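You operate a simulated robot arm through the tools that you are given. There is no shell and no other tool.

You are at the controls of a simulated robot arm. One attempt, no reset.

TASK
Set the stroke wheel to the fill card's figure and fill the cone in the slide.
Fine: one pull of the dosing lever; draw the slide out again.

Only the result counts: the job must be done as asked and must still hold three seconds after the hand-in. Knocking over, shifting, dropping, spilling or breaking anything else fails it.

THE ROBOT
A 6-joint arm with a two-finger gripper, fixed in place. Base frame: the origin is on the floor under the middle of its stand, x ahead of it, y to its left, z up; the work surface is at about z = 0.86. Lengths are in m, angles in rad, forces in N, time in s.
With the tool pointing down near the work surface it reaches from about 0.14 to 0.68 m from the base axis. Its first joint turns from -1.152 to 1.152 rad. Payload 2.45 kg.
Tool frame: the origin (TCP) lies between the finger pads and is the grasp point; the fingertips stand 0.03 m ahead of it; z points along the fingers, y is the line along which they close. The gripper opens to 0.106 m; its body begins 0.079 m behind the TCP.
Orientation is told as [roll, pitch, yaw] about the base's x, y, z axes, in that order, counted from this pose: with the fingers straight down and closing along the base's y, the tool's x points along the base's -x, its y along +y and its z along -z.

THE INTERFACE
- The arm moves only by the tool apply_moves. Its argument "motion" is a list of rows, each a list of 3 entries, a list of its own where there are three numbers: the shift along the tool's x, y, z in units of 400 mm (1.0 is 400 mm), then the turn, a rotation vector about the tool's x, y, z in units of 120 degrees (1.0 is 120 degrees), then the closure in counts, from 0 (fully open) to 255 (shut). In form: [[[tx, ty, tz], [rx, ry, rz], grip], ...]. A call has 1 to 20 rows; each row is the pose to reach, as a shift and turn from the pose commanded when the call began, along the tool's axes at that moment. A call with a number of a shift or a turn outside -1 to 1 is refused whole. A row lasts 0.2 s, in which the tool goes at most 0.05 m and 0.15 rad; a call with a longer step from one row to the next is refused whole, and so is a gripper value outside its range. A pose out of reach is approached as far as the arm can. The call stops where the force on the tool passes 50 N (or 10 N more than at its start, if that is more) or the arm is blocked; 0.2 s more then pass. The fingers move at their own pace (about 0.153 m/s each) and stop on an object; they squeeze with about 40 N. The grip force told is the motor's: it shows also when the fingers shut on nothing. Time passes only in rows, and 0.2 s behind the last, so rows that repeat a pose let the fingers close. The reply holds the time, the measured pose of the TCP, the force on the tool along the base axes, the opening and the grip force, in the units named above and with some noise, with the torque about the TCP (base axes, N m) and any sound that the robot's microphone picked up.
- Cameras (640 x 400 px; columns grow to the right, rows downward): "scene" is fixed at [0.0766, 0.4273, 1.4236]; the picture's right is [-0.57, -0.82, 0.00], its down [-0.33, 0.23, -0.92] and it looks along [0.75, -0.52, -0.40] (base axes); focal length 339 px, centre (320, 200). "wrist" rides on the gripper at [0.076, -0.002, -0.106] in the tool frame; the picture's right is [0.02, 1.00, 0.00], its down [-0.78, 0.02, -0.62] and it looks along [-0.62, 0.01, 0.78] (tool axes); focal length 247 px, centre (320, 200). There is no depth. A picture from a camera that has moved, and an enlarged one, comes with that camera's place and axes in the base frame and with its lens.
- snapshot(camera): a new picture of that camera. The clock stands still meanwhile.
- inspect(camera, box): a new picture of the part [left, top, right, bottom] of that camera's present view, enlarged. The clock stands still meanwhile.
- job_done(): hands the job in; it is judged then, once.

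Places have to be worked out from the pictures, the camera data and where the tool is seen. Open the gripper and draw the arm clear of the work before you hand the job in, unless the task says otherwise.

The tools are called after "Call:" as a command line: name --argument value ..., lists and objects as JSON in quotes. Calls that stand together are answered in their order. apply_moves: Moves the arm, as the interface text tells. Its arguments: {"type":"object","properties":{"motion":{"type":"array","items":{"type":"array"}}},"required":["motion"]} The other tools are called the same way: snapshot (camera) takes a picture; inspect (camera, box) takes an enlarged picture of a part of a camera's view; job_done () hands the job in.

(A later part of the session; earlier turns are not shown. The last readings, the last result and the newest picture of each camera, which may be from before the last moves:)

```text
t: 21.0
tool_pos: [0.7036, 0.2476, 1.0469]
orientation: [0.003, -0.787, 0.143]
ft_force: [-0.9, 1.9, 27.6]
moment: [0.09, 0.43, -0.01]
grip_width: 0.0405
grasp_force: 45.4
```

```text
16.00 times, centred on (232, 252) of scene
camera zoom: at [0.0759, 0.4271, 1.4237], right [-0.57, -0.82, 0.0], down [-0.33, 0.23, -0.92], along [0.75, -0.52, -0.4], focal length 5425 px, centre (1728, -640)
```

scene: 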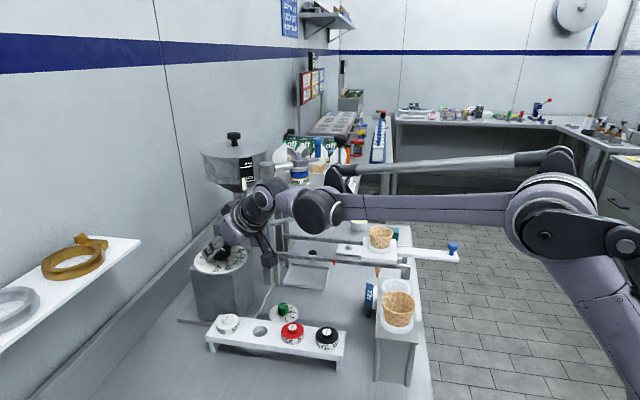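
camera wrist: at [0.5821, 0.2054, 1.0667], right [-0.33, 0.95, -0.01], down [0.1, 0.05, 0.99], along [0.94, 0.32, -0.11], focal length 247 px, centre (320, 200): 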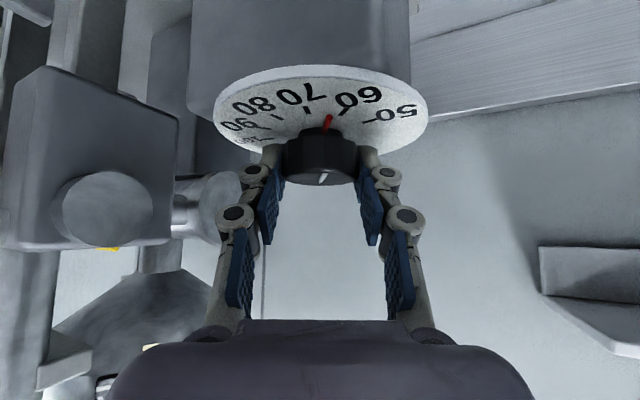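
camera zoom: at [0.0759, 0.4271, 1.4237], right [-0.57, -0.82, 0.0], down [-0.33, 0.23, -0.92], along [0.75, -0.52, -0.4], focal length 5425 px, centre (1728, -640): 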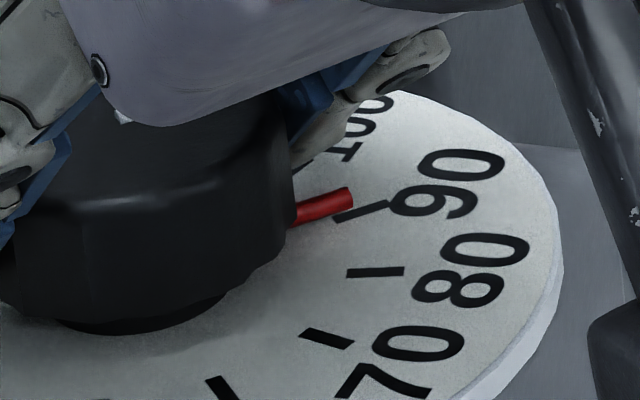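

The pointer is at about 90. I'll look closer to see whether a fine correction is needed before I let go.

Call:
inspect --camera "scene" --box '[226, 247, 242, 257]'

Call:
inspect --camera "wrist" --box '[240, 110, 304, 150]'

```text
16.00 times, centred on (234, 252) of scene
camera zoom: at [0.0759, 0.4271, 1.4237], right [-0.57, -0.82, 0.0], down [-0.33, 0.23, -0.92], along [0.75, -0.52, -0.4], focal length 5425 px, centre (1696, -632)
```

zoom: 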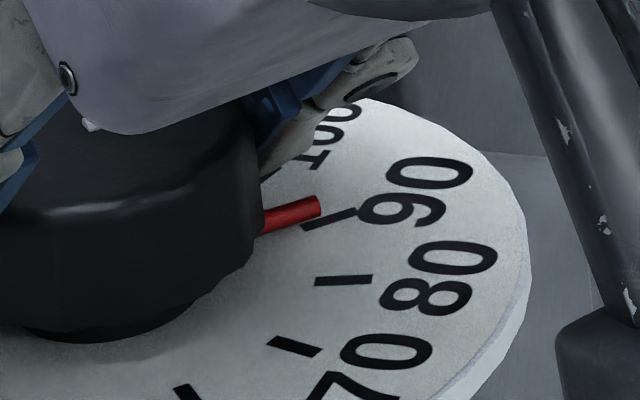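

```text
10.00 times, centred on (272, 130) of wrist
camera zoom: at [0.5753, 0.2283, 1.0693], right [-0.16, 0.99, -0.01], down [0.11, 0.03, 0.99], along [0.98, 0.15, -0.11], focal length 2470 px, centre (800, 900)
```

zoom: 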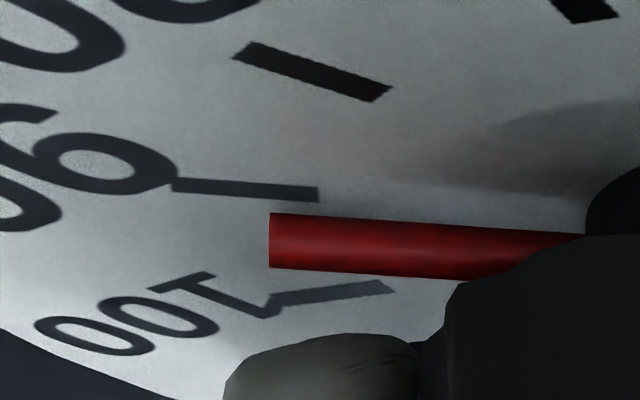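

Comparing directions, the pointer is at 270.9° and the 90 tick at 270.7°, so it is on 90. I release, lift straight up and check that the reading holds.

Call:
apply_moves --motion '[[[0, 0, 0], [0, 0, 0], 130], [[0, 0, 0], [0, 0, 0], 130], [[-0.03, 0, -0.03], [0, 0, 0], 130], [[-0.06, 0, -0.06], [0, 0, 0], 130], [[-0.06, 0, -0.13], [0, 0, 0], 130], [[-0.06, 0, -0.22], [0, 0, 0], 130], [[-0.06, 0, -0.32], [0, 0, 0], 130]]'

Call:
inspect --camera "scene" --box '[200, 235, 250, 266]'

Call:
snapshot --camera "wrist"

Call:
snapshot --camera "scene"

```text
t: 22.6
tool_pos: [0.6301, 0.2379, 1.1555]
orientation: [0.002, -0.784, 0.141]
ft_force: [-0.5, 0.5, -0.7]
moment: [-0.01, 0.03, -0.02]
grip_width: 0.0517
grasp_force: 0.0
```

```text
12.80 times, centred on (225, 250) of scene
camera zoom: at [0.0766, 0.4273, 1.4236], right [-0.57, -0.82, 0.0], down [-0.33, 0.23, -0.92], along [0.75, -0.52, -0.4], focal length 4340 px, centre (1536, -446)
```

zoom: 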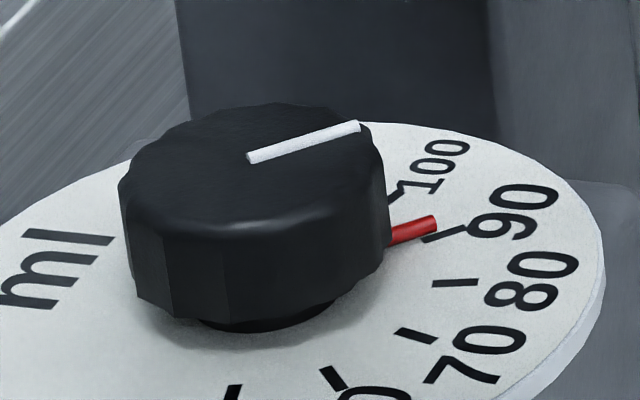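

```text
taken
camera wrist: at [0.5016, 0.2182, 1.1781], right [-0.15, 0.99, -0.02], down [0.11, 0.03, 0.99], along [0.98, 0.15, -0.12], focal length 247 px, centre (320, 200)
```

wrist: 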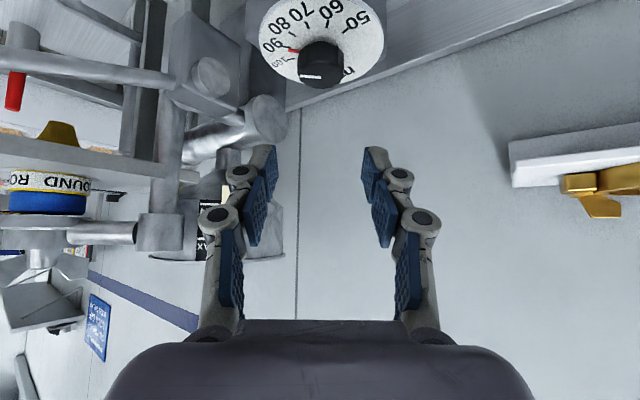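

```text
taken
```

scene: 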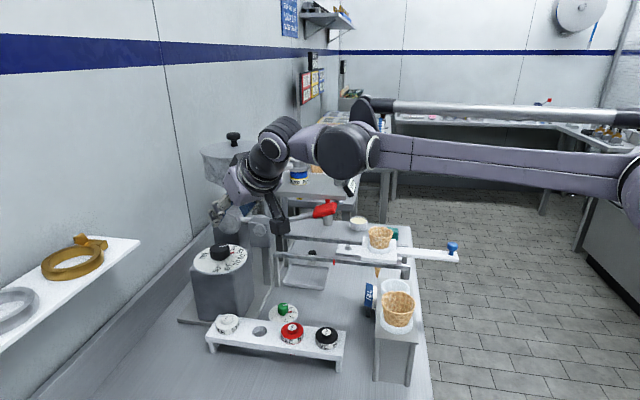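

Call:
inspect --camera "wrist" --box '[250, 20, 346, 80]'

Call:
inspect --camera "scene" --box '[218, 240, 242, 255]'

```text
6.67 times, centred on (298, 50) of wrist
camera zoom: at [0.5016, 0.2182, 1.1781], right [-0.15, 0.99, -0.02], down [0.11, 0.03, 0.99], along [0.98, 0.15, -0.12], focal length 1646 px, centre (467, 1200)
```

zoom: 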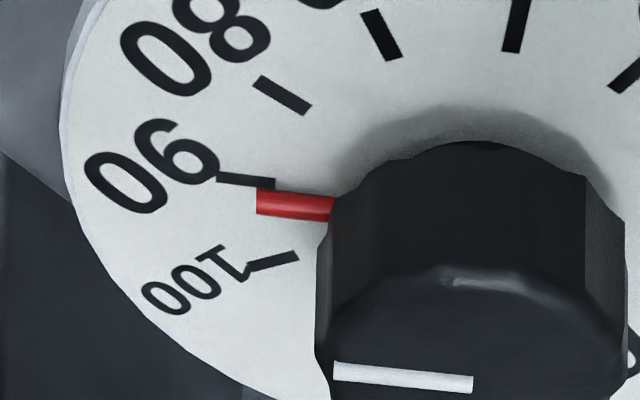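

```text
16.00 times, centred on (230, 248) of scene
camera zoom: at [0.0766, 0.4273, 1.4236], right [-0.57, -0.82, 0.0], down [-0.33, 0.23, -0.92], along [0.75, -0.52, -0.4], focal length 5425 px, centre (1760, -560)
```

zoom: 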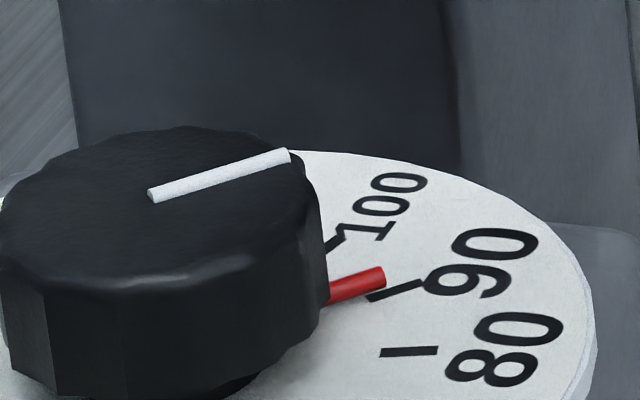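

The wheel reads 90 to within about 1°. Next is the slide: I'll retreat from the wheel and carry the tilted tool round toward the blue slide knob, staying high and close to the robot so I clear the lever, gauge and cones.

Call:
apply_moves --motion '[[[0.037, -0.024, -0.0928], [0, 0, 0], 130], [[0.0742, -0.0479, -0.1855], [0, 0, 0], 130], [[0.1113, -0.0719, -0.2783], [0, 0, 0], 100], [[0.1483, -0.0959, -0.371], [0, 0, 0], 100], [[0.1854, -0.1198, -0.4638], [0, 0, 0], 100], [[0.2225, -0.1438, -0.5565], [0, 0, 0], 100], [[0.2641, -0.2386, -0.5769], [0, 0, 0], 100], [[0.3056, -0.3334, -0.5972], [0, 0, 0], 100], [[0.3472, -0.4282, -0.6176], [0, 0, 0], 100], [[0.3887, -0.523, -0.6379], [0, 0, 0], 100], [[0.4303, -0.6178, -0.6583], [0, 0, 0], 100]]'

Call:
snapshot --camera "wrist"

Call:
snapshot --camera "scene"

```text
t: 25.0
tool_pos: [0.3606, -0.0514, 1.2192]
orientation: [0.0, -0.785, 0.14]
ft_force: [0.1, 0.1, -0.2]
moment: [-0.02, 0.0, 0.0]
grip_width: 0.0645
grasp_force: 0.0
```

```text
taken
camera wrist: at [0.2325, -0.0699, 1.2403], right [-0.15, 0.99, -0.01], down [0.11, 0.03, 0.99], along [0.98, 0.15, -0.11], focal length 247 px, centre (320, 200)
```

wrist: 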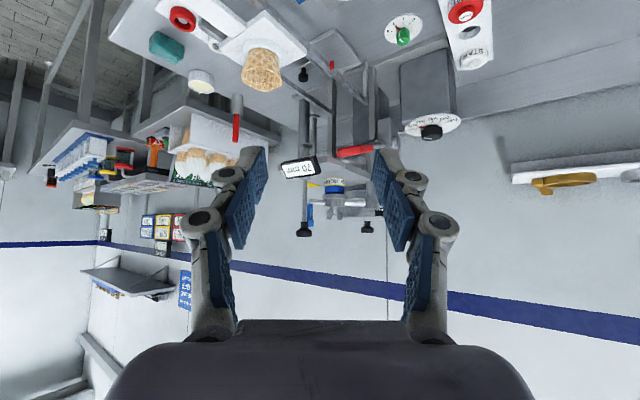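

```text
taken
```

scene: 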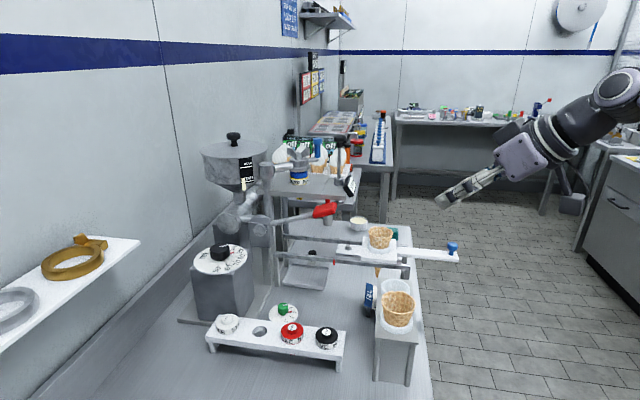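

This gives a good frontal view. I'll zoom in on the slide, the nozzle region and the scene side for details.

Call:
inspect --camera "wrist" --box '[140, 0, 340, 125]'

Call:
inspect --camera "wrist" --box '[260, 60, 420, 240]'

Call:
inspect --camera "scene" --box '[270, 130, 370, 192]'

Call:
inspect --camera "scene" --box '[240, 190, 360, 300]'

```text
3.20 times, centred on (240, 62) of wrist
camera zoom: at [0.2325, -0.0699, 1.2403], right [-0.15, 0.99, -0.01], down [0.11, 0.03, 0.99], along [0.98, 0.15, -0.11], focal length 790 px, centre (576, 640)
```

zoom: 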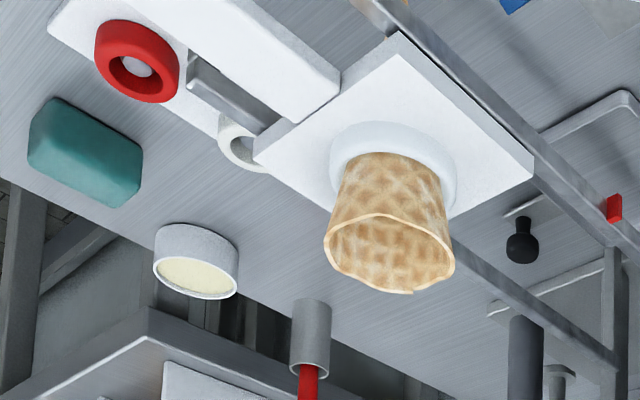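

```text
2.22 times, centred on (340, 150) of wrist
camera zoom: at [0.2325, -0.0699, 1.2403], right [-0.15, 0.99, -0.01], down [0.11, 0.03, 0.99], along [0.98, 0.15, -0.11], focal length 549 px, centre (276, 311)
```

zoom: 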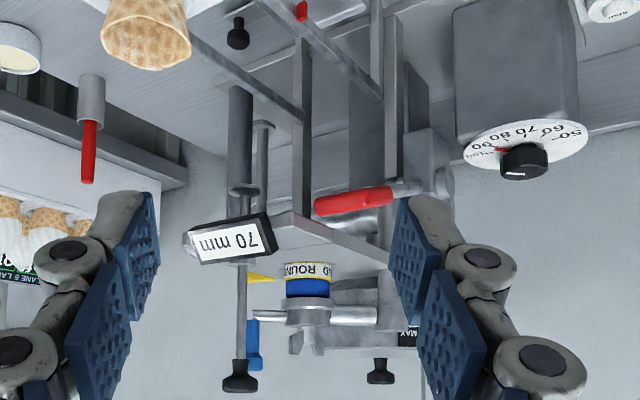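

```text
6.40 times, centred on (320, 161) of scene
camera zoom: at [0.0766, 0.4273, 1.4236], right [-0.57, -0.82, 0.0], down [-0.33, 0.23, -0.92], along [0.75, -0.52, -0.4], focal length 2170 px, centre (320, 450)
```

zoom: 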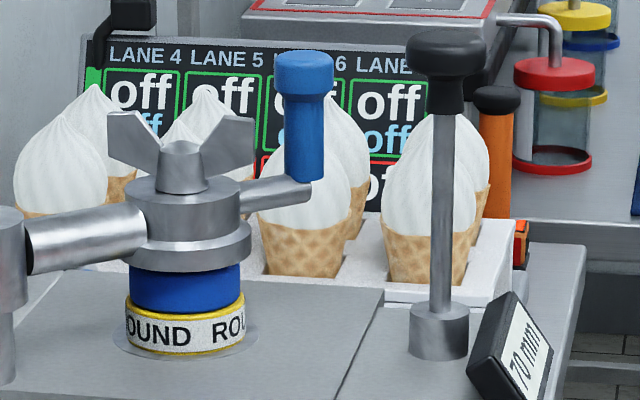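

```text
3.64 times, centred on (300, 245) of scene
camera zoom: at [0.0766, 0.4273, 1.4236], right [-0.57, -0.82, 0.0], down [-0.33, 0.23, -0.92], along [0.75, -0.52, -0.4], focal length 1233 px, centre (393, 36)
```

zoom: 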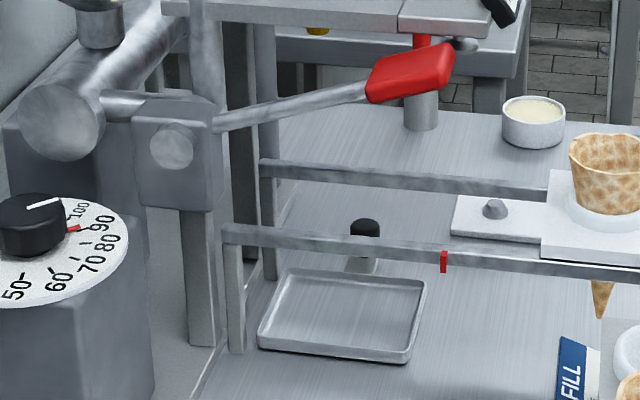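

With the slide direction at about 45°, I get the seat at (0.585,-0.106), the nozzle at (0.727,0.035) and the slide knob at (0.466,-0.227,0.998), so the travel is about 0.20 m. I move the tilted tool to a spot in front of the knob for a close look.

Call:
apply_moves --motion '[[[0.0505, -0.0931, 0.0198], [-0.0118, 0, -0.0118], 100], [[0.101, -0.1863, 0.0395], [-0.0236, 0, -0.0236], 100], [[0.1515, -0.2794, 0.0593], [-0.0354, 0, -0.0354], 100], [[0.202, -0.3725, 0.079], [-0.0471, 0, -0.0471], 100], [[0.2525, -0.4657, 0.0988], [-0.0589, 0, -0.0589], 100], [[0.303, -0.5588, 0.1185], [-0.0707, 0, -0.0707], 100]]'

Call:
snapshot --camera "wrist"

Call:
snapshot --camera "scene"

```text
t: 26.4
tool_pos: [0.3383, -0.2794, 1.0988]
orientation: [-0.001, -0.786, 0.35]
ft_force: [-0.4, -0.4, -0.7]
moment: [0.03, 0.01, 0.01]
grip_width: 0.0644
grasp_force: 0.1
```

```text
taken
camera wrist: at [0.2168, -0.324, 1.1211], right [-0.36, 0.93, -0.02], down [0.1, 0.06, 0.99], along [0.93, 0.35, -0.11], focal length 247 px, centre (320, 200)
```

wrist: 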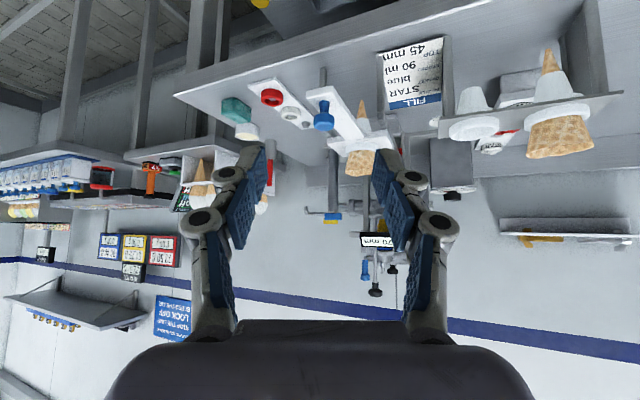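

```text
taken
```

scene: 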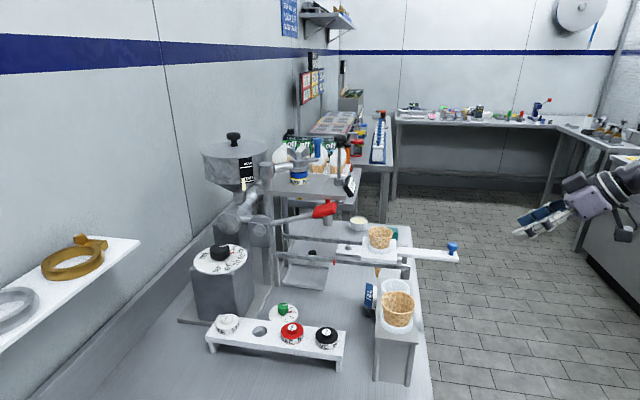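

Call:
inspect --camera "wrist" --box '[370, 30, 460, 115]'

Call:
inspect --camera "wrist" --box '[240, 70, 400, 170]'

Call:
inspect --camera "wrist" --box '[290, 170, 450, 310]'

```text
4.71 times, centred on (415, 72) of wrist
camera zoom: at [0.2168, -0.324, 1.1211], right [-0.36, 0.93, -0.02], down [0.1, 0.06, 0.99], along [0.93, 0.35, -0.11], focal length 1162 px, centre (-127, 800)
```

zoom: 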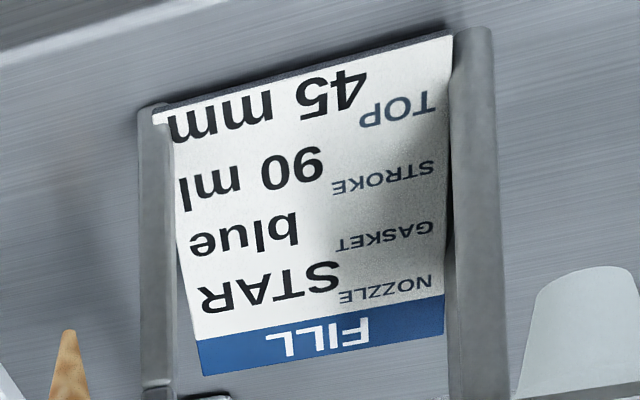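

```text
4.00 times, centred on (320, 120) of wrist
camera zoom: at [0.2168, -0.324, 1.1211], right [-0.36, 0.93, -0.02], down [0.1, 0.06, 0.99], along [0.93, 0.35, -0.11], focal length 988 px, centre (320, 520)
```

zoom: 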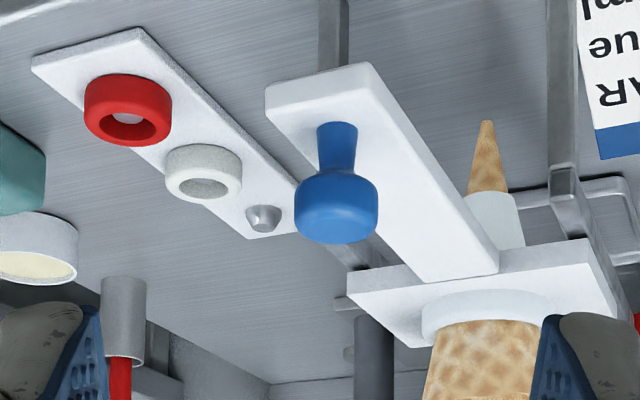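

```text
2.86 times, centred on (370, 240) of wrist
camera zoom: at [0.2168, -0.324, 1.1211], right [-0.36, 0.93, -0.02], down [0.1, 0.06, 0.99], along [0.93, 0.35, -0.11], focal length 706 px, centre (177, 86)
```

zoom: 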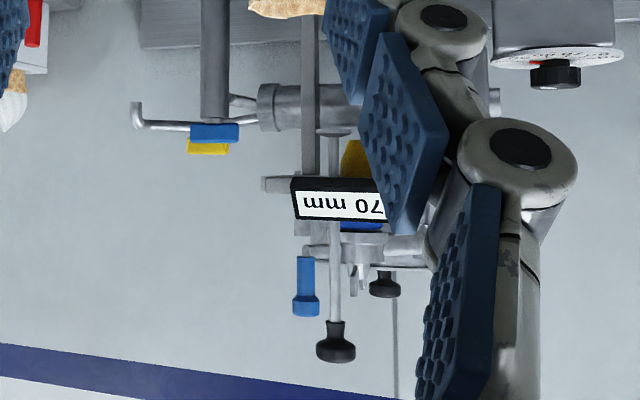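

The card reads STROKE 90 ml, and the wheel matches. The slide knob head is centred at about (0.465, -0.2264, 1.000) with the bar top at z≈0.9775. I move above it, keeping the 45° tilt and 20° azimuth.

Call:
apply_moves --motion '[[[-0.0395, 0.0041, 0.0738], [0, 0, 0], 110], [[-0.079, 0.0083, 0.1475], [0, 0, 0], 110], [[-0.1185, 0.0124, 0.2213], [0, 0, 0], 110], [[-0.158, 0.0165, 0.295], [0, 0, 0], 110]]'

Call:
inspect --camera "wrist" --box '[200, 0, 440, 150]'

Call:
inspect --camera "scene" --box '[370, 190, 530, 290]'

```text
t: 27.4
tool_pos: [0.457, -0.2282, 1.0603]
orientation: [0.0, -0.785, 0.349]
ft_force: [1.1, -0.1, -0.3]
moment: [-0.03, 0.03, 0.03]
grip_width: 0.0602
grasp_force: 0.0
```

```text
2.67 times, centred on (320, 75) of wrist
camera zoom: at [0.336, -0.2734, 1.083], right [-0.36, 0.93, -0.01], down [0.1, 0.05, 0.99], along [0.93, 0.35, -0.12], focal length 659 px, centre (320, 533)
```

zoom: 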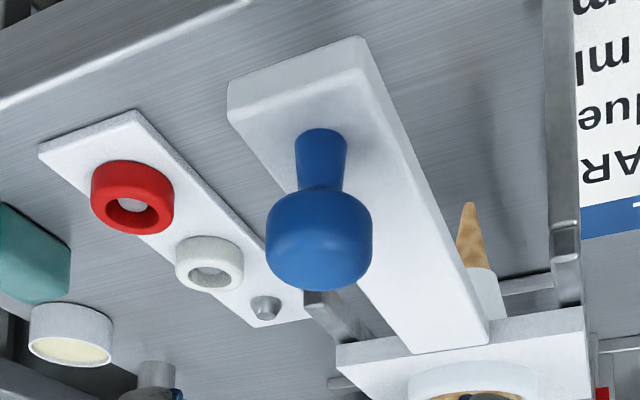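

```text
4.00 times, centred on (450, 240) of scene
camera zoom: at [0.0766, 0.4273, 1.4236], right [-0.57, -0.82, 0.0], down [-0.33, 0.23, -0.92], along [0.75, -0.52, -0.4], focal length 1356 px, centre (-200, 40)
```

zoom: 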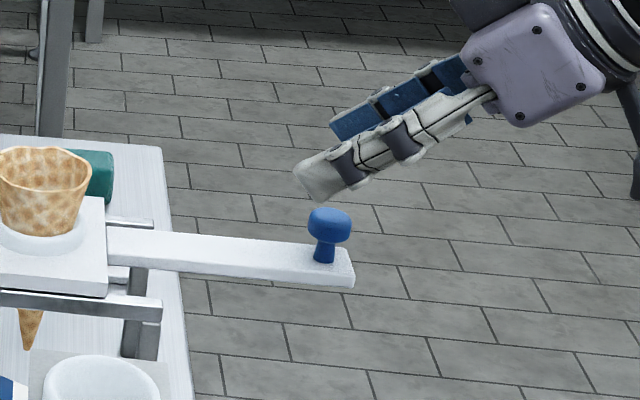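

The knob is centred between the fingers. I descend to TCP z≈1.013 and close on it.

Call:
apply_moves --motion '[[[0.028, -0.002, 0.028], [0, 0, 0], 110], [[0.056, -0.002, 0.056], [0, 0, 0], 110], [[0.083, -0.002, 0.083], [0, 0, 0], 110], [[0.083, -0.002, 0.083], [0, 0, 0], 235], [[0.083, -0.002, 0.083], [0, 0, 0], 235], [[0.083, -0.002, 0.083], [0, 0, 0], 235]]'

Call:
inspect --camera "scene" --box '[370, 190, 530, 290]'

Call:
snapshot --camera "wrist"

```text
t: 28.8
tool_pos: [0.4585, -0.2296, 1.0117]
orientation: [0.002, -0.786, 0.351]
ft_force: [-8.4, 10.8, -0.5]
moment: [0.41, -0.31, 0.11]
grip_width: 0.0223
grasp_force: 45.2
```

```text
4.00 times, centred on (450, 240) of scene
camera zoom: at [0.0764, 0.4276, 1.4235], right [-0.57, -0.82, 0.0], down [-0.33, 0.23, -0.92], along [0.75, -0.52, -0.4], focal length 1356 px, centre (-200, 40)
```

zoom: 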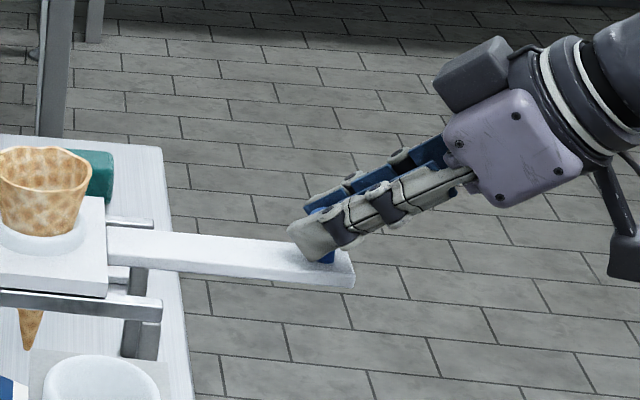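

```text
taken
camera wrist: at [0.3369, -0.2745, 1.0351], right [-0.36, 0.93, -0.01], down [0.1, 0.05, 0.99], along [0.93, 0.35, -0.11], focal length 247 px, centre (320, 200)
```

wrist: 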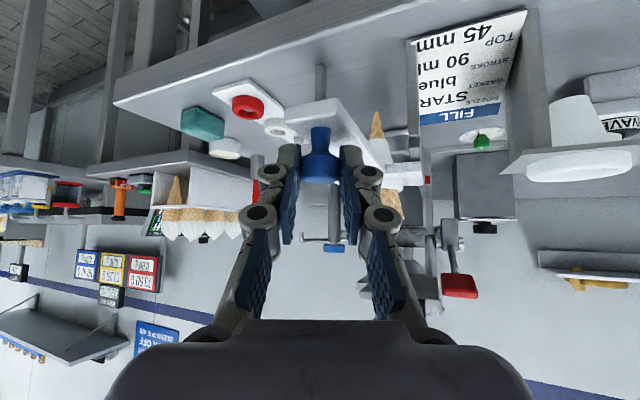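

Solid grip on the slide knob. I start pushing along the 45° rail direction, with a 60 mm test first to check forces and alignment.

Call:
apply_moves --motion '[[[-0.0321, 0.0211, 0.0321], [0, 0, 0], 235], [[-0.0641, 0.0422, 0.0641], [0, 0, 0], 235], [[-0.0962, 0.0633, 0.0962], [0, 0, 0], 235]]'

Call:
snapshot --camera "scene"

```text
t: 29.6
tool_pos: [0.5015, -0.1863, 1.0128]
orientation: [0.002, -0.787, 0.351]
ft_force: [-12.4, 10.1, 21.7]
moment: [0.04, 0.64, 0.34]
grip_width: 0.0219
grasp_force: 44.4
```

```text
taken
```

scene: 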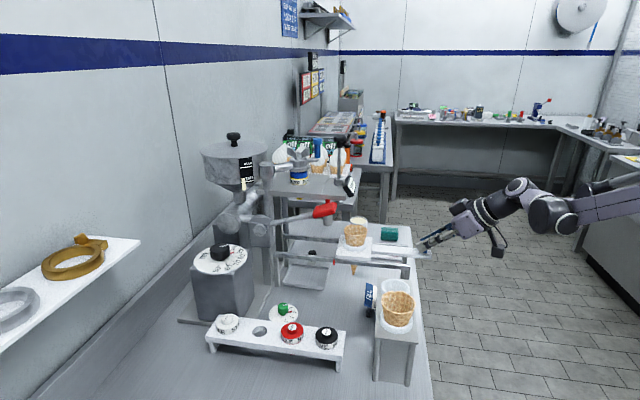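

The slide moves freely along 45°. I ease off the sideways and vertical preload slightly and push another 80 mm.

Call:
apply_moves --motion '[[[-0.0359, 0.0256, 0.0253], [0, 0, 0], 235], [[-0.068, 0.0467, 0.0574], [0, 0, 0], 235], [[-0.1, 0.0678, 0.0894], [0, 0, 0], 235], [[-0.1321, 0.0889, 0.1215], [0, 0, 0], 235]]'

Call:
snapshot --camera "scene"

Call:
snapshot --camera "wrist"

```text
t: 30.6
tool_pos: [0.5571, -0.1301, 1.0136]
orientation: [-0.008, -0.78, 0.351]
ft_force: [9.0, -9.4, -43.6]
moment: [-0.16, 0.12, -0.04]
grip_width: 0.0224
grasp_force: 45.4
```

```text
taken
```

scene: 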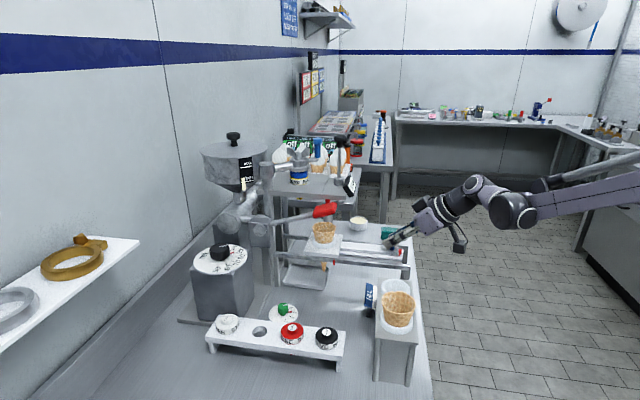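

```text
taken
camera wrist: at [0.4352, -0.1752, 1.0366], right [-0.35, 0.93, -0.02], down [0.11, 0.06, 0.99], along [0.93, 0.35, -0.12], focal length 247 px, centre (320, 200)
```

wrist: 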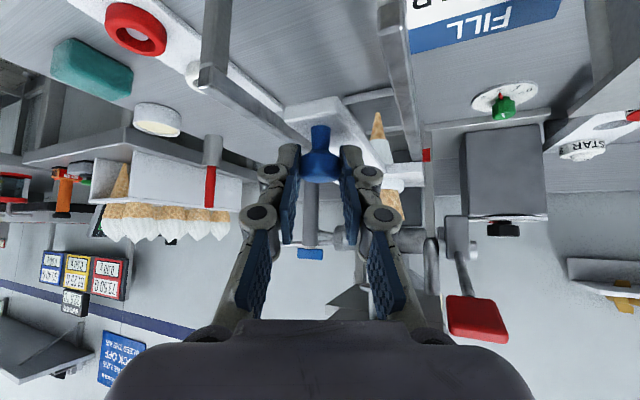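

I overcorrected in z (−44 N), so I take most of that back. I then push 40 mm more, slower.

Call:
apply_moves --motion '[[[0.0028, -0.002, 0.0042], [0, 0, 0], 235], [[-0.0132, 0.0085, 0.0202], [0, 0, 0], 235], [[-0.0293, 0.0191, 0.0363], [0, 0, 0], 235], [[-0.0453, 0.0296, 0.0523], [0, 0, 0], 235], [[-0.0613, 0.0402, 0.0683], [0, 0, 0], 235]]'

Call:
snapshot --camera "scene"

Call:
inspect --camera "scene" --box '[270, 160, 430, 290]'

Call:
snapshot --camera "wrist"

```text
t: 31.8
tool_pos: [0.5848, -0.1033, 1.0143]
orientation: [0.0, -0.783, 0.351]
ft_force: [-1.2, -1.4, -19.3]
moment: [-0.41, 0.93, 0.04]
grip_width: 0.0222
grasp_force: 44.8
```

```text
taken
```

scene: 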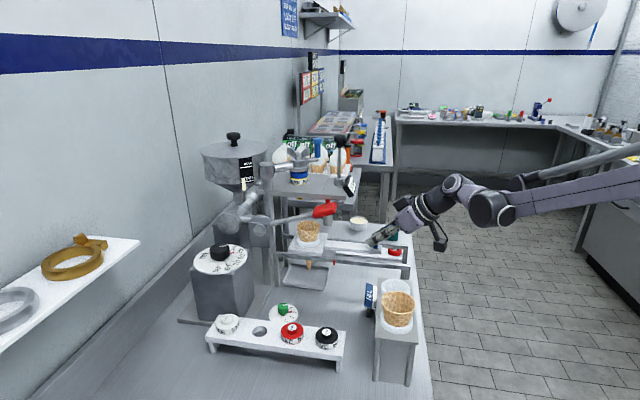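

```text
3.08 times, centred on (350, 225) of scene
camera zoom: at [0.077, 0.4272, 1.4236], right [-0.57, -0.82, 0.0], down [-0.33, 0.23, -0.92], along [0.75, -0.52, -0.4], focal length 1043 px, centre (228, 123)
```

zoom: 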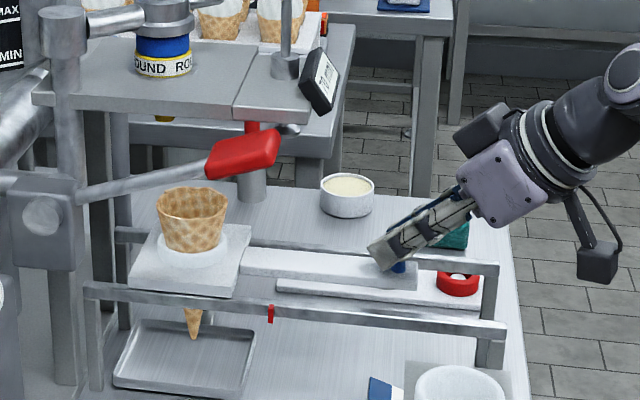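

```text
taken
camera wrist: at [0.4637, -0.1473, 1.0362], right [-0.36, 0.93, -0.02], down [0.1, 0.06, 0.99], along [0.93, 0.35, -0.12], focal length 247 px, centre (320, 200)
```

wrist: 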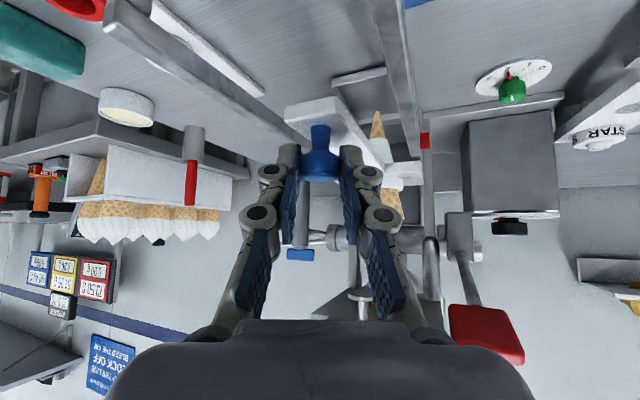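

The travel so far is 0.179 m, and the cone needs about 0.02 m more to be under the nozzle. I continue slowly and watch for the end stop.

Call:
apply_moves --motion '[[[-0.0046, 0.0042, 0.0082], [0, 0, 0], 235], [[-0.011, 0.0084, 0.0146], [0, 0, 0], 235], [[-0.0174, 0.0127, 0.0211], [0, 0, 0], 235], [[-0.0239, 0.0169, 0.0275], [0, 0, 0], 235], [[-0.0303, 0.0211, 0.0339], [0, 0, 0], 235]]'

Call:
inspect --camera "scene" --box '[270, 160, 430, 290]'

```text
t: 33.0
tool_pos: [0.5999, -0.0879, 1.0142]
orientation: [-0.001, -0.789, 0.348]
ft_force: [-1.7, 0.7, 12.6]
moment: [0.12, 0.06, -0.02]
grip_width: 0.0224
grasp_force: 44.7
```

```text
3.08 times, centred on (350, 225) of scene
camera zoom: at [0.0763, 0.4273, 1.4236], right [-0.57, -0.82, 0.0], down [-0.33, 0.23, -0.92], along [0.75, -0.52, -0.4], focal length 1043 px, centre (228, 123)
```

zoom: 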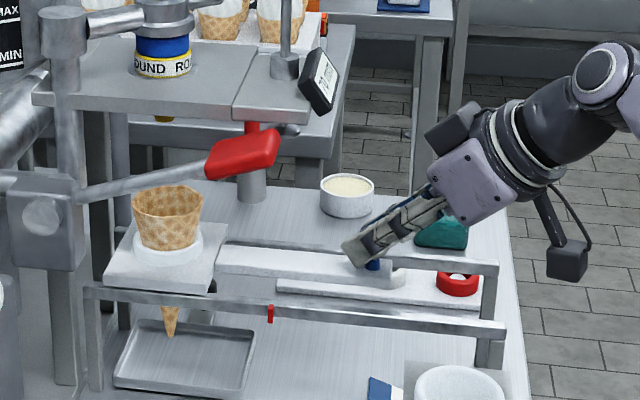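

Travel is now 0.200 m and the cone looks to be under the nozzle. I haven't felt a stop yet, so I check the alignment from both cameras.

Call:
snapshot --camera "wrist"

Call:
inspect --camera "scene" --box '[270, 160, 350, 290]'

```text
taken
camera wrist: at [0.4779, -0.1327, 1.0355], right [-0.36, 0.93, -0.01], down [0.1, 0.05, 0.99], along [0.93, 0.35, -0.11], focal length 247 px, centre (320, 200)
```

wrist: 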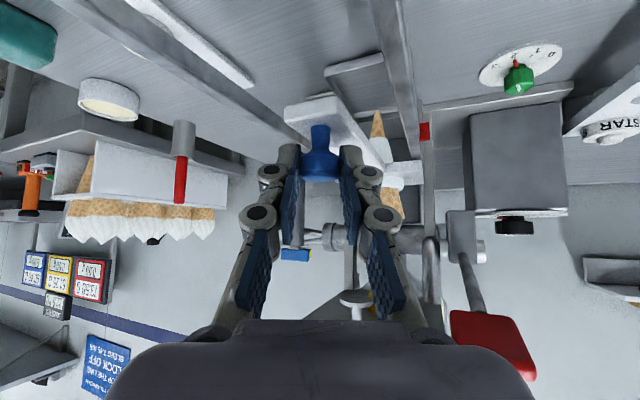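

```text
3.08 times, centred on (310, 225) of scene
camera zoom: at [0.0763, 0.4273, 1.4236], right [-0.57, -0.82, 0.0], down [-0.33, 0.23, -0.92], along [0.75, -0.52, -0.4], focal length 1043 px, centre (351, 123)
```

zoom: 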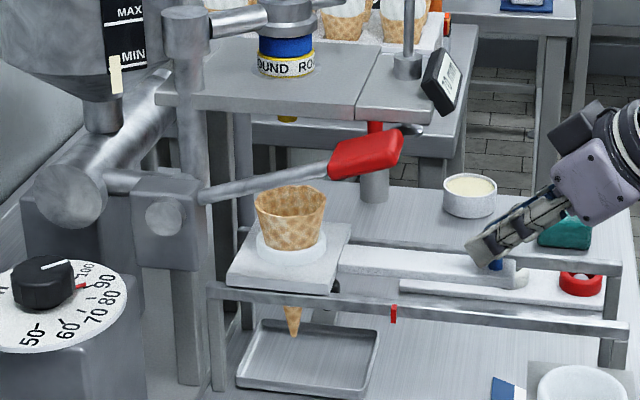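

The nozzle tip lines up with the cone centre to within 2–3 mm. I nudge a few millimetres more to feel whether a stop is right here.

Call:
apply_moves --motion '[[[-0.005, 0.0026, 0.003], [0, 0, 0], 235], [[-0.009, 0.0053, 0.007], [0, 0, 0], 235], [[-0.009, 0.0053, 0.007], [0, 0, 0], 235]]'

Call:
inspect --camera "scene" --box '[270, 160, 350, 290]'

```text
t: 33.8
tool_pos: [0.5993, -0.088, 1.0137]
orientation: [-0.003, -0.784, 0.35]
ft_force: [-30.3, -16.3, 21.0]
moment: [-0.24, 0.39, -0.06]
grip_width: 0.0226
grasp_force: 45.6
```

```text
3.08 times, centred on (310, 225) of scene
camera zoom: at [0.0753, 0.4269, 1.4238], right [-0.57, -0.82, 0.0], down [-0.33, 0.23, -0.92], along [0.75, -0.52, -0.4], focal length 1043 px, centre (351, 123)
```

zoom: 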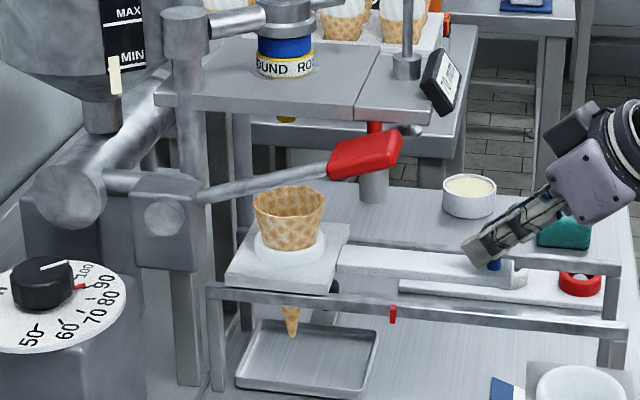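

The slide is firmly at its stop (−33 N along the rail, no further motion) with the cone under the nozzle. I take off the push, open, lift clear of the knob and back away.

Call:
apply_moves --motion '[[[0.008, -0.0048, -0.006], [0, 0, 0], 235], [[0.008, -0.0048, -0.006], [0, 0, 0], 110], [[0.008, -0.0048, -0.006], [0, 0, 0], 110], [[0.008, -0.0048, -0.006], [0, 0, 0], 110], [[-0.024, -0.0048, -0.038], [0, 0, 0], 110], [[-0.055, -0.0048, -0.069], [0, 0, 0], 110], [[-0.055, -0.0048, -0.18], [0, 0, 0], 110], [[-0.055, -0.0048, -0.29], [0, 0, 0], 110], [[-0.055, -0.0048, -0.4], [0, 0, 0], 110]]'

Call:
snapshot --camera "scene"

Call:
snapshot --camera "wrist"

Call:
inspect --camera "scene" --box '[270, 160, 430, 290]'

```text
t: 35.8
tool_pos: [0.5101, -0.1199, 1.1398]
orientation: [0.0, -0.787, 0.348]
ft_force: [-0.1, -0.5, 1.1]
moment: [0.0, -0.01, 0.0]
grip_width: 0.0602
grasp_force: 0.1
```

```text
taken
```

scene: 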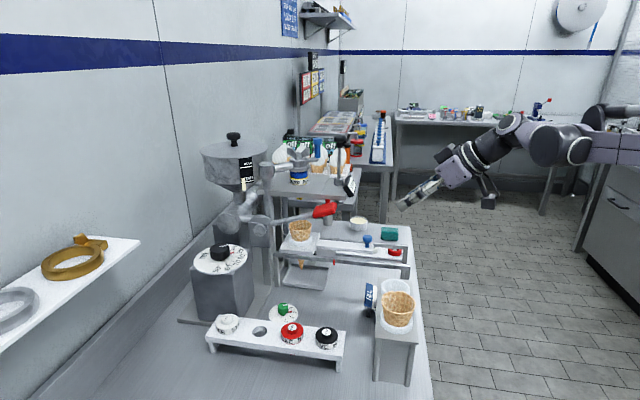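

```text
taken
camera wrist: at [0.3884, -0.1652, 1.1619], right [-0.36, 0.93, -0.02], down [0.1, 0.06, 0.99], along [0.93, 0.35, -0.11], focal length 247 px, centre (320, 200)
```

wrist: 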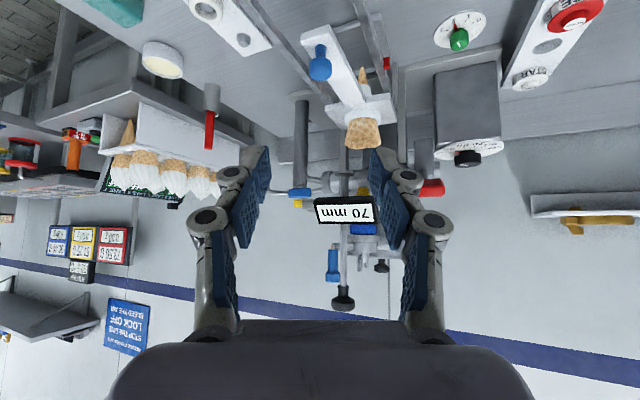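

```text
3.08 times, centred on (350, 225) of scene
camera zoom: at [0.0766, 0.4273, 1.4236], right [-0.57, -0.82, 0.0], down [-0.33, 0.23, -0.92], along [0.75, -0.52, -0.4], focal length 1043 px, centre (228, 123)
```

zoom: 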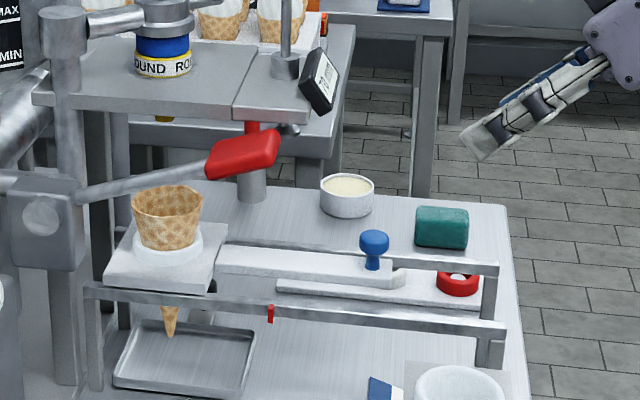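

The slide stays in. Now the lever: I move the wrist camera to a position where I can measure the lever handle and pivot.

Call:
apply_moves --motion '[[[-0.0065, 0.1034, -0.036], [0, 0, 0], 110], [[-0.0129, 0.2068, -0.0719], [0, 0, 0], 110], [[-0.0194, 0.3102, -0.1079], [0, 0, 0], 110], [[-0.0258, 0.4136, -0.1438], [0, 0, 0], 110], [[-0.0323, 0.517, -0.1798], [0, 0, 0], 110]]'

Call:
snapshot --camera "wrist"

Call:
inspect --camera "wrist" --box '[220, 60, 420, 185]'

Call:
inspect --camera "scene" --box '[220, 180, 360, 267]'

```text
t: 37.0
tool_pos: [0.4006, 0.0589, 1.2011]
orientation: [0.001, -0.786, 0.348]
ft_force: [-0.4, 0.1, 0.1]
moment: [-0.07, 0.03, 0.02]
grip_width: 0.0603
grasp_force: 0.0
```

```text
taken
camera wrist: at [0.2794, 0.0151, 1.2233], right [-0.36, 0.93, -0.02], down [0.1, 0.06, 0.99], along [0.93, 0.35, -0.11], focal length 247 px, centre (320, 200)
```

wrist: 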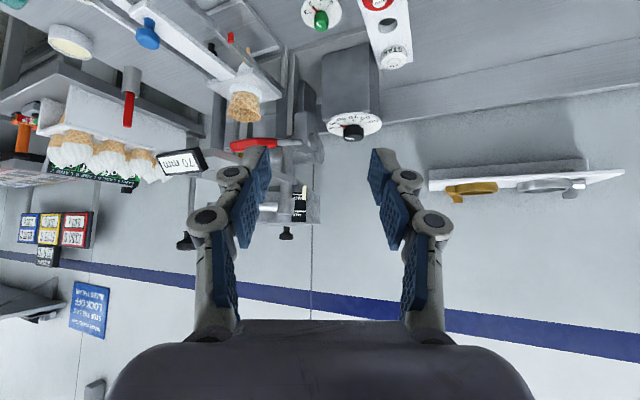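

```text
3.20 times, centred on (320, 122) of wrist
camera zoom: at [0.2794, 0.0151, 1.2233], right [-0.36, 0.93, -0.02], down [0.1, 0.06, 0.99], along [0.93, 0.35, -0.11], focal length 790 px, centre (320, 448)
```

zoom: 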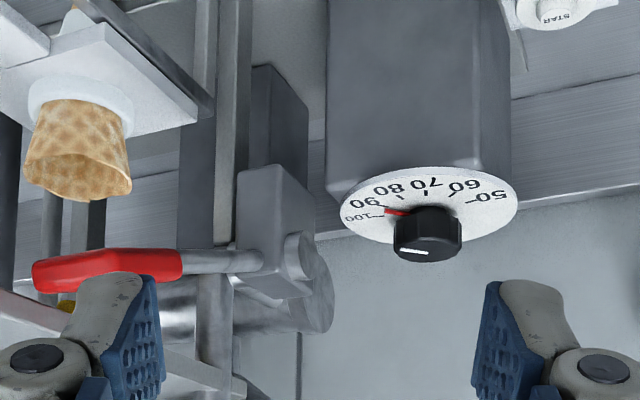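

```text
4.57 times, centred on (290, 224) of scene
camera zoom: at [0.0766, 0.4273, 1.4236], right [-0.57, -0.82, 0.0], down [-0.33, 0.23, -0.92], along [0.75, -0.52, -0.4], focal length 1550 px, centre (457, 93)
```

zoom: 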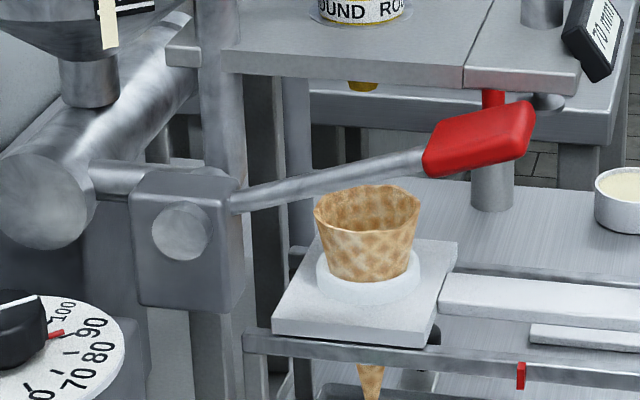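

The geometry I get is: lever pivot ≈ (0.699,0.159,1.061) with a horizontal axis, handle centre ≈ (0.609,0.0445,1.114), radius ≈ 0.154 and resting about 20° above horizontal, so the pull is downward. I'll press with closed fingertips along that arc. First I yaw to 0° and close the gripper.

Call:
apply_moves --motion '[[[0, 0, 0], [0.0393, 0, 0.0393], 180], [[0, 0, 0], [0.0786, 0, 0.0786], 255], [[0, 0, 0], [0.1179, 0, 0.1179], 255], [[0, 0, 0], [0.1179, 0, 0.1179], 255]]'

Call:
snapshot --camera "wrist"

```text
t: 38.0
tool_pos: [0.4014, 0.0592, 1.202]
orientation: [0.0, -0.787, 0.001]
ft_force: [0.3, 0.3, 0.2]
moment: [-0.02, 0.01, -0.01]
grip_width: 0.0002
grasp_force: 28.5
```

```text
taken
camera wrist: at [0.2713, 0.0596, 1.2239], right [-0.01, 1.0, -0.02], down [0.11, 0.02, 0.99], along [0.99, 0.01, -0.11], focal length 247 px, centre (320, 200)
```

wrist: 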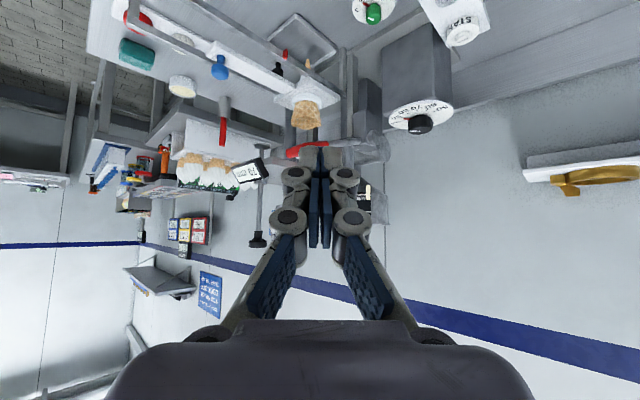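

Call:
inspect --camera "wrist" --box '[260, 110, 420, 210]'

```text
4.00 times, centred on (340, 160) of wrist
camera zoom: at [0.2713, 0.0596, 1.2239], right [-0.01, 1.0, -0.02], down [0.11, 0.02, 0.99], along [0.99, 0.01, -0.11], focal length 988 px, centre (240, 360)
```

zoom: 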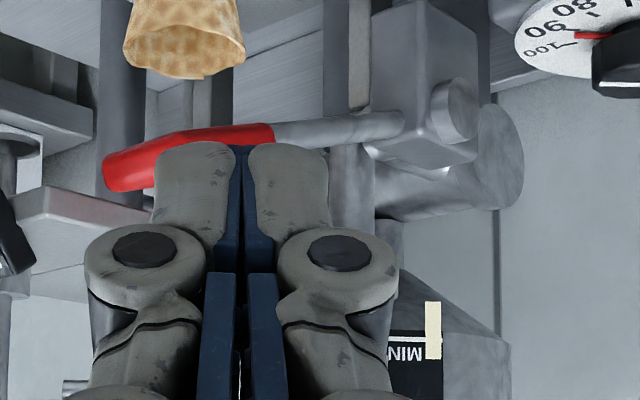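

Measured from here, the handle centre is (0.609,0.045,1.114), spanning radius 0.11–0.19 from the pivot. I move to 30 mm above its centre and reduce the tilt to 30°.

Call:
apply_moves --motion '[[[-0.0556, -0.0059, 0.0644], [0, 0.04, 0], 255], [[-0.1112, -0.0118, 0.1288], [0, 0.08, 0], 255], [[-0.1668, -0.0178, 0.1933], [0, 0.125, 0], 255], [[-0.2223, -0.0237, 0.2577], [0, 0.125, 0], 255], [[-0.2779, -0.0296, 0.3221], [0, 0.125, 0], 255], [[-0.3335, -0.0355, 0.3865], [0, 0.125, 0], 255]]'

Call:
snapshot --camera "wrist"

Call:
snapshot --camera "scene"

Call:
inspect --camera "scene" --box '[250, 150, 370, 240]'

```text
t: 39.4
tool_pos: [0.6049, 0.0458, 1.1863]
orientation: [0.0, -0.524, 0.0]
ft_force: [0.9, 0.0, -0.4]
moment: [0.02, 0.05, 0.02]
grip_width: 0.0
grasp_force: 28.3
```

```text
taken
camera wrist: at [0.485, 0.0448, 1.2413], right [-0.02, 1.0, -0.01], down [0.37, 0.02, 0.93], along [0.93, 0.01, -0.37], focal length 247 px, centre (320, 200)
```

wrist: 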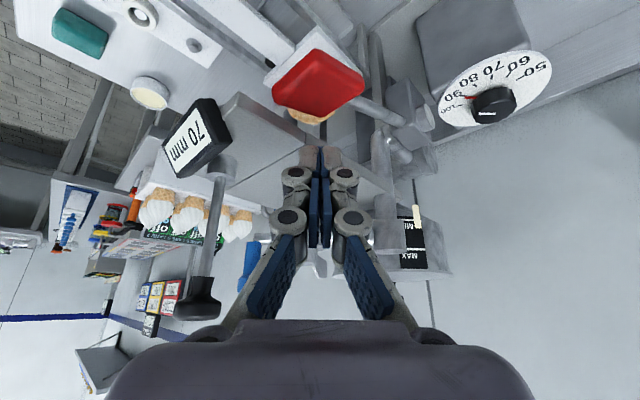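

```text
taken
```

scene: 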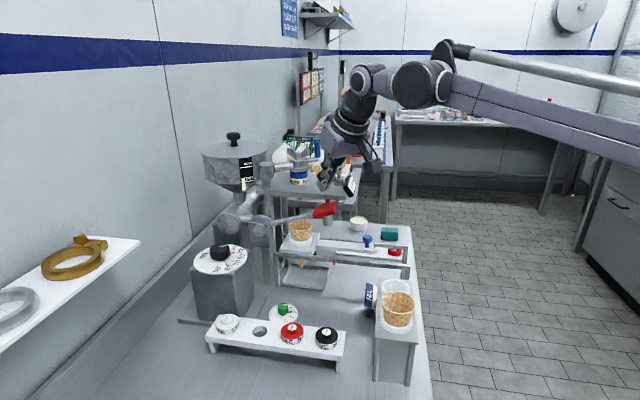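

```text
4.44 times, centred on (310, 195) of scene
camera zoom: at [0.0766, 0.4273, 1.4236], right [-0.57, -0.82, 0.0], down [-0.33, 0.23, -0.92], along [0.75, -0.52, -0.4], focal length 1507 px, centre (364, 222)
```

zoom: 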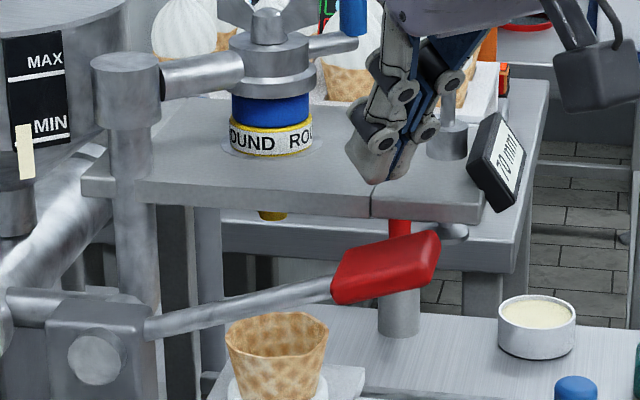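

The fingertips are right over the handle. I press down gently through the first ~10° of the arc to check contact and forces.

Call:
apply_moves --motion '[[[0.0169, 0.002, 0.035], [0, 0, 0], 255], [[0.0338, 0.004, 0.07], [0, 0, 0], 255], [[0.0563, -0.0035, 0.0939], [0, 0, 0], 255], [[0.0787, -0.011, 0.1177], [0, 0, 0], 255]]'

Call:
inspect --camera "scene" --box '[250, 150, 370, 240]'

Call:
snapshot --camera "wrist"

```text
t: 40.4
tool_pos: [0.6017, 0.0424, 1.1314]
orientation: [-0.001, -0.523, 0.0]
ft_force: [0.9, 0.6, 2.1]
moment: [0.03, -0.08, 0.0]
grip_width: 0.0
grasp_force: 28.2
```

```text
4.44 times, centred on (310, 195) of scene
camera zoom: at [0.0766, 0.4273, 1.4236], right [-0.57, -0.82, 0.0], down [-0.33, 0.23, -0.92], along [0.75, -0.52, -0.4], focal length 1507 px, centre (364, 222)
```

zoom: 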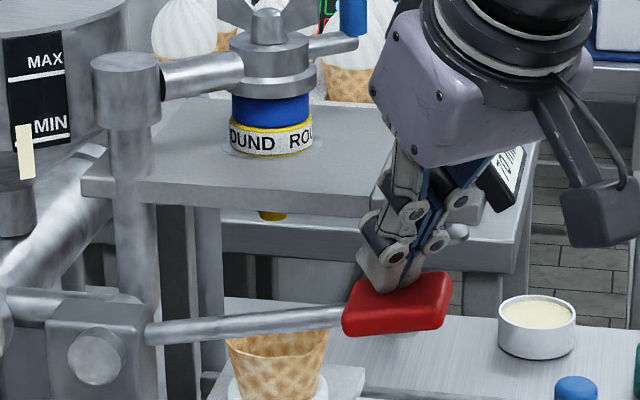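

```text
taken
camera wrist: at [0.4813, 0.0409, 1.1854], right [-0.02, 1.0, -0.01], down [0.37, 0.02, 0.93], along [0.93, 0.01, -0.37], focal length 247 px, centre (320, 200)
```

wrist: 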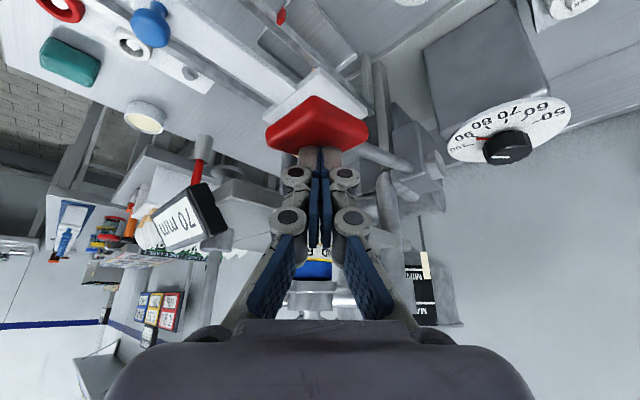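

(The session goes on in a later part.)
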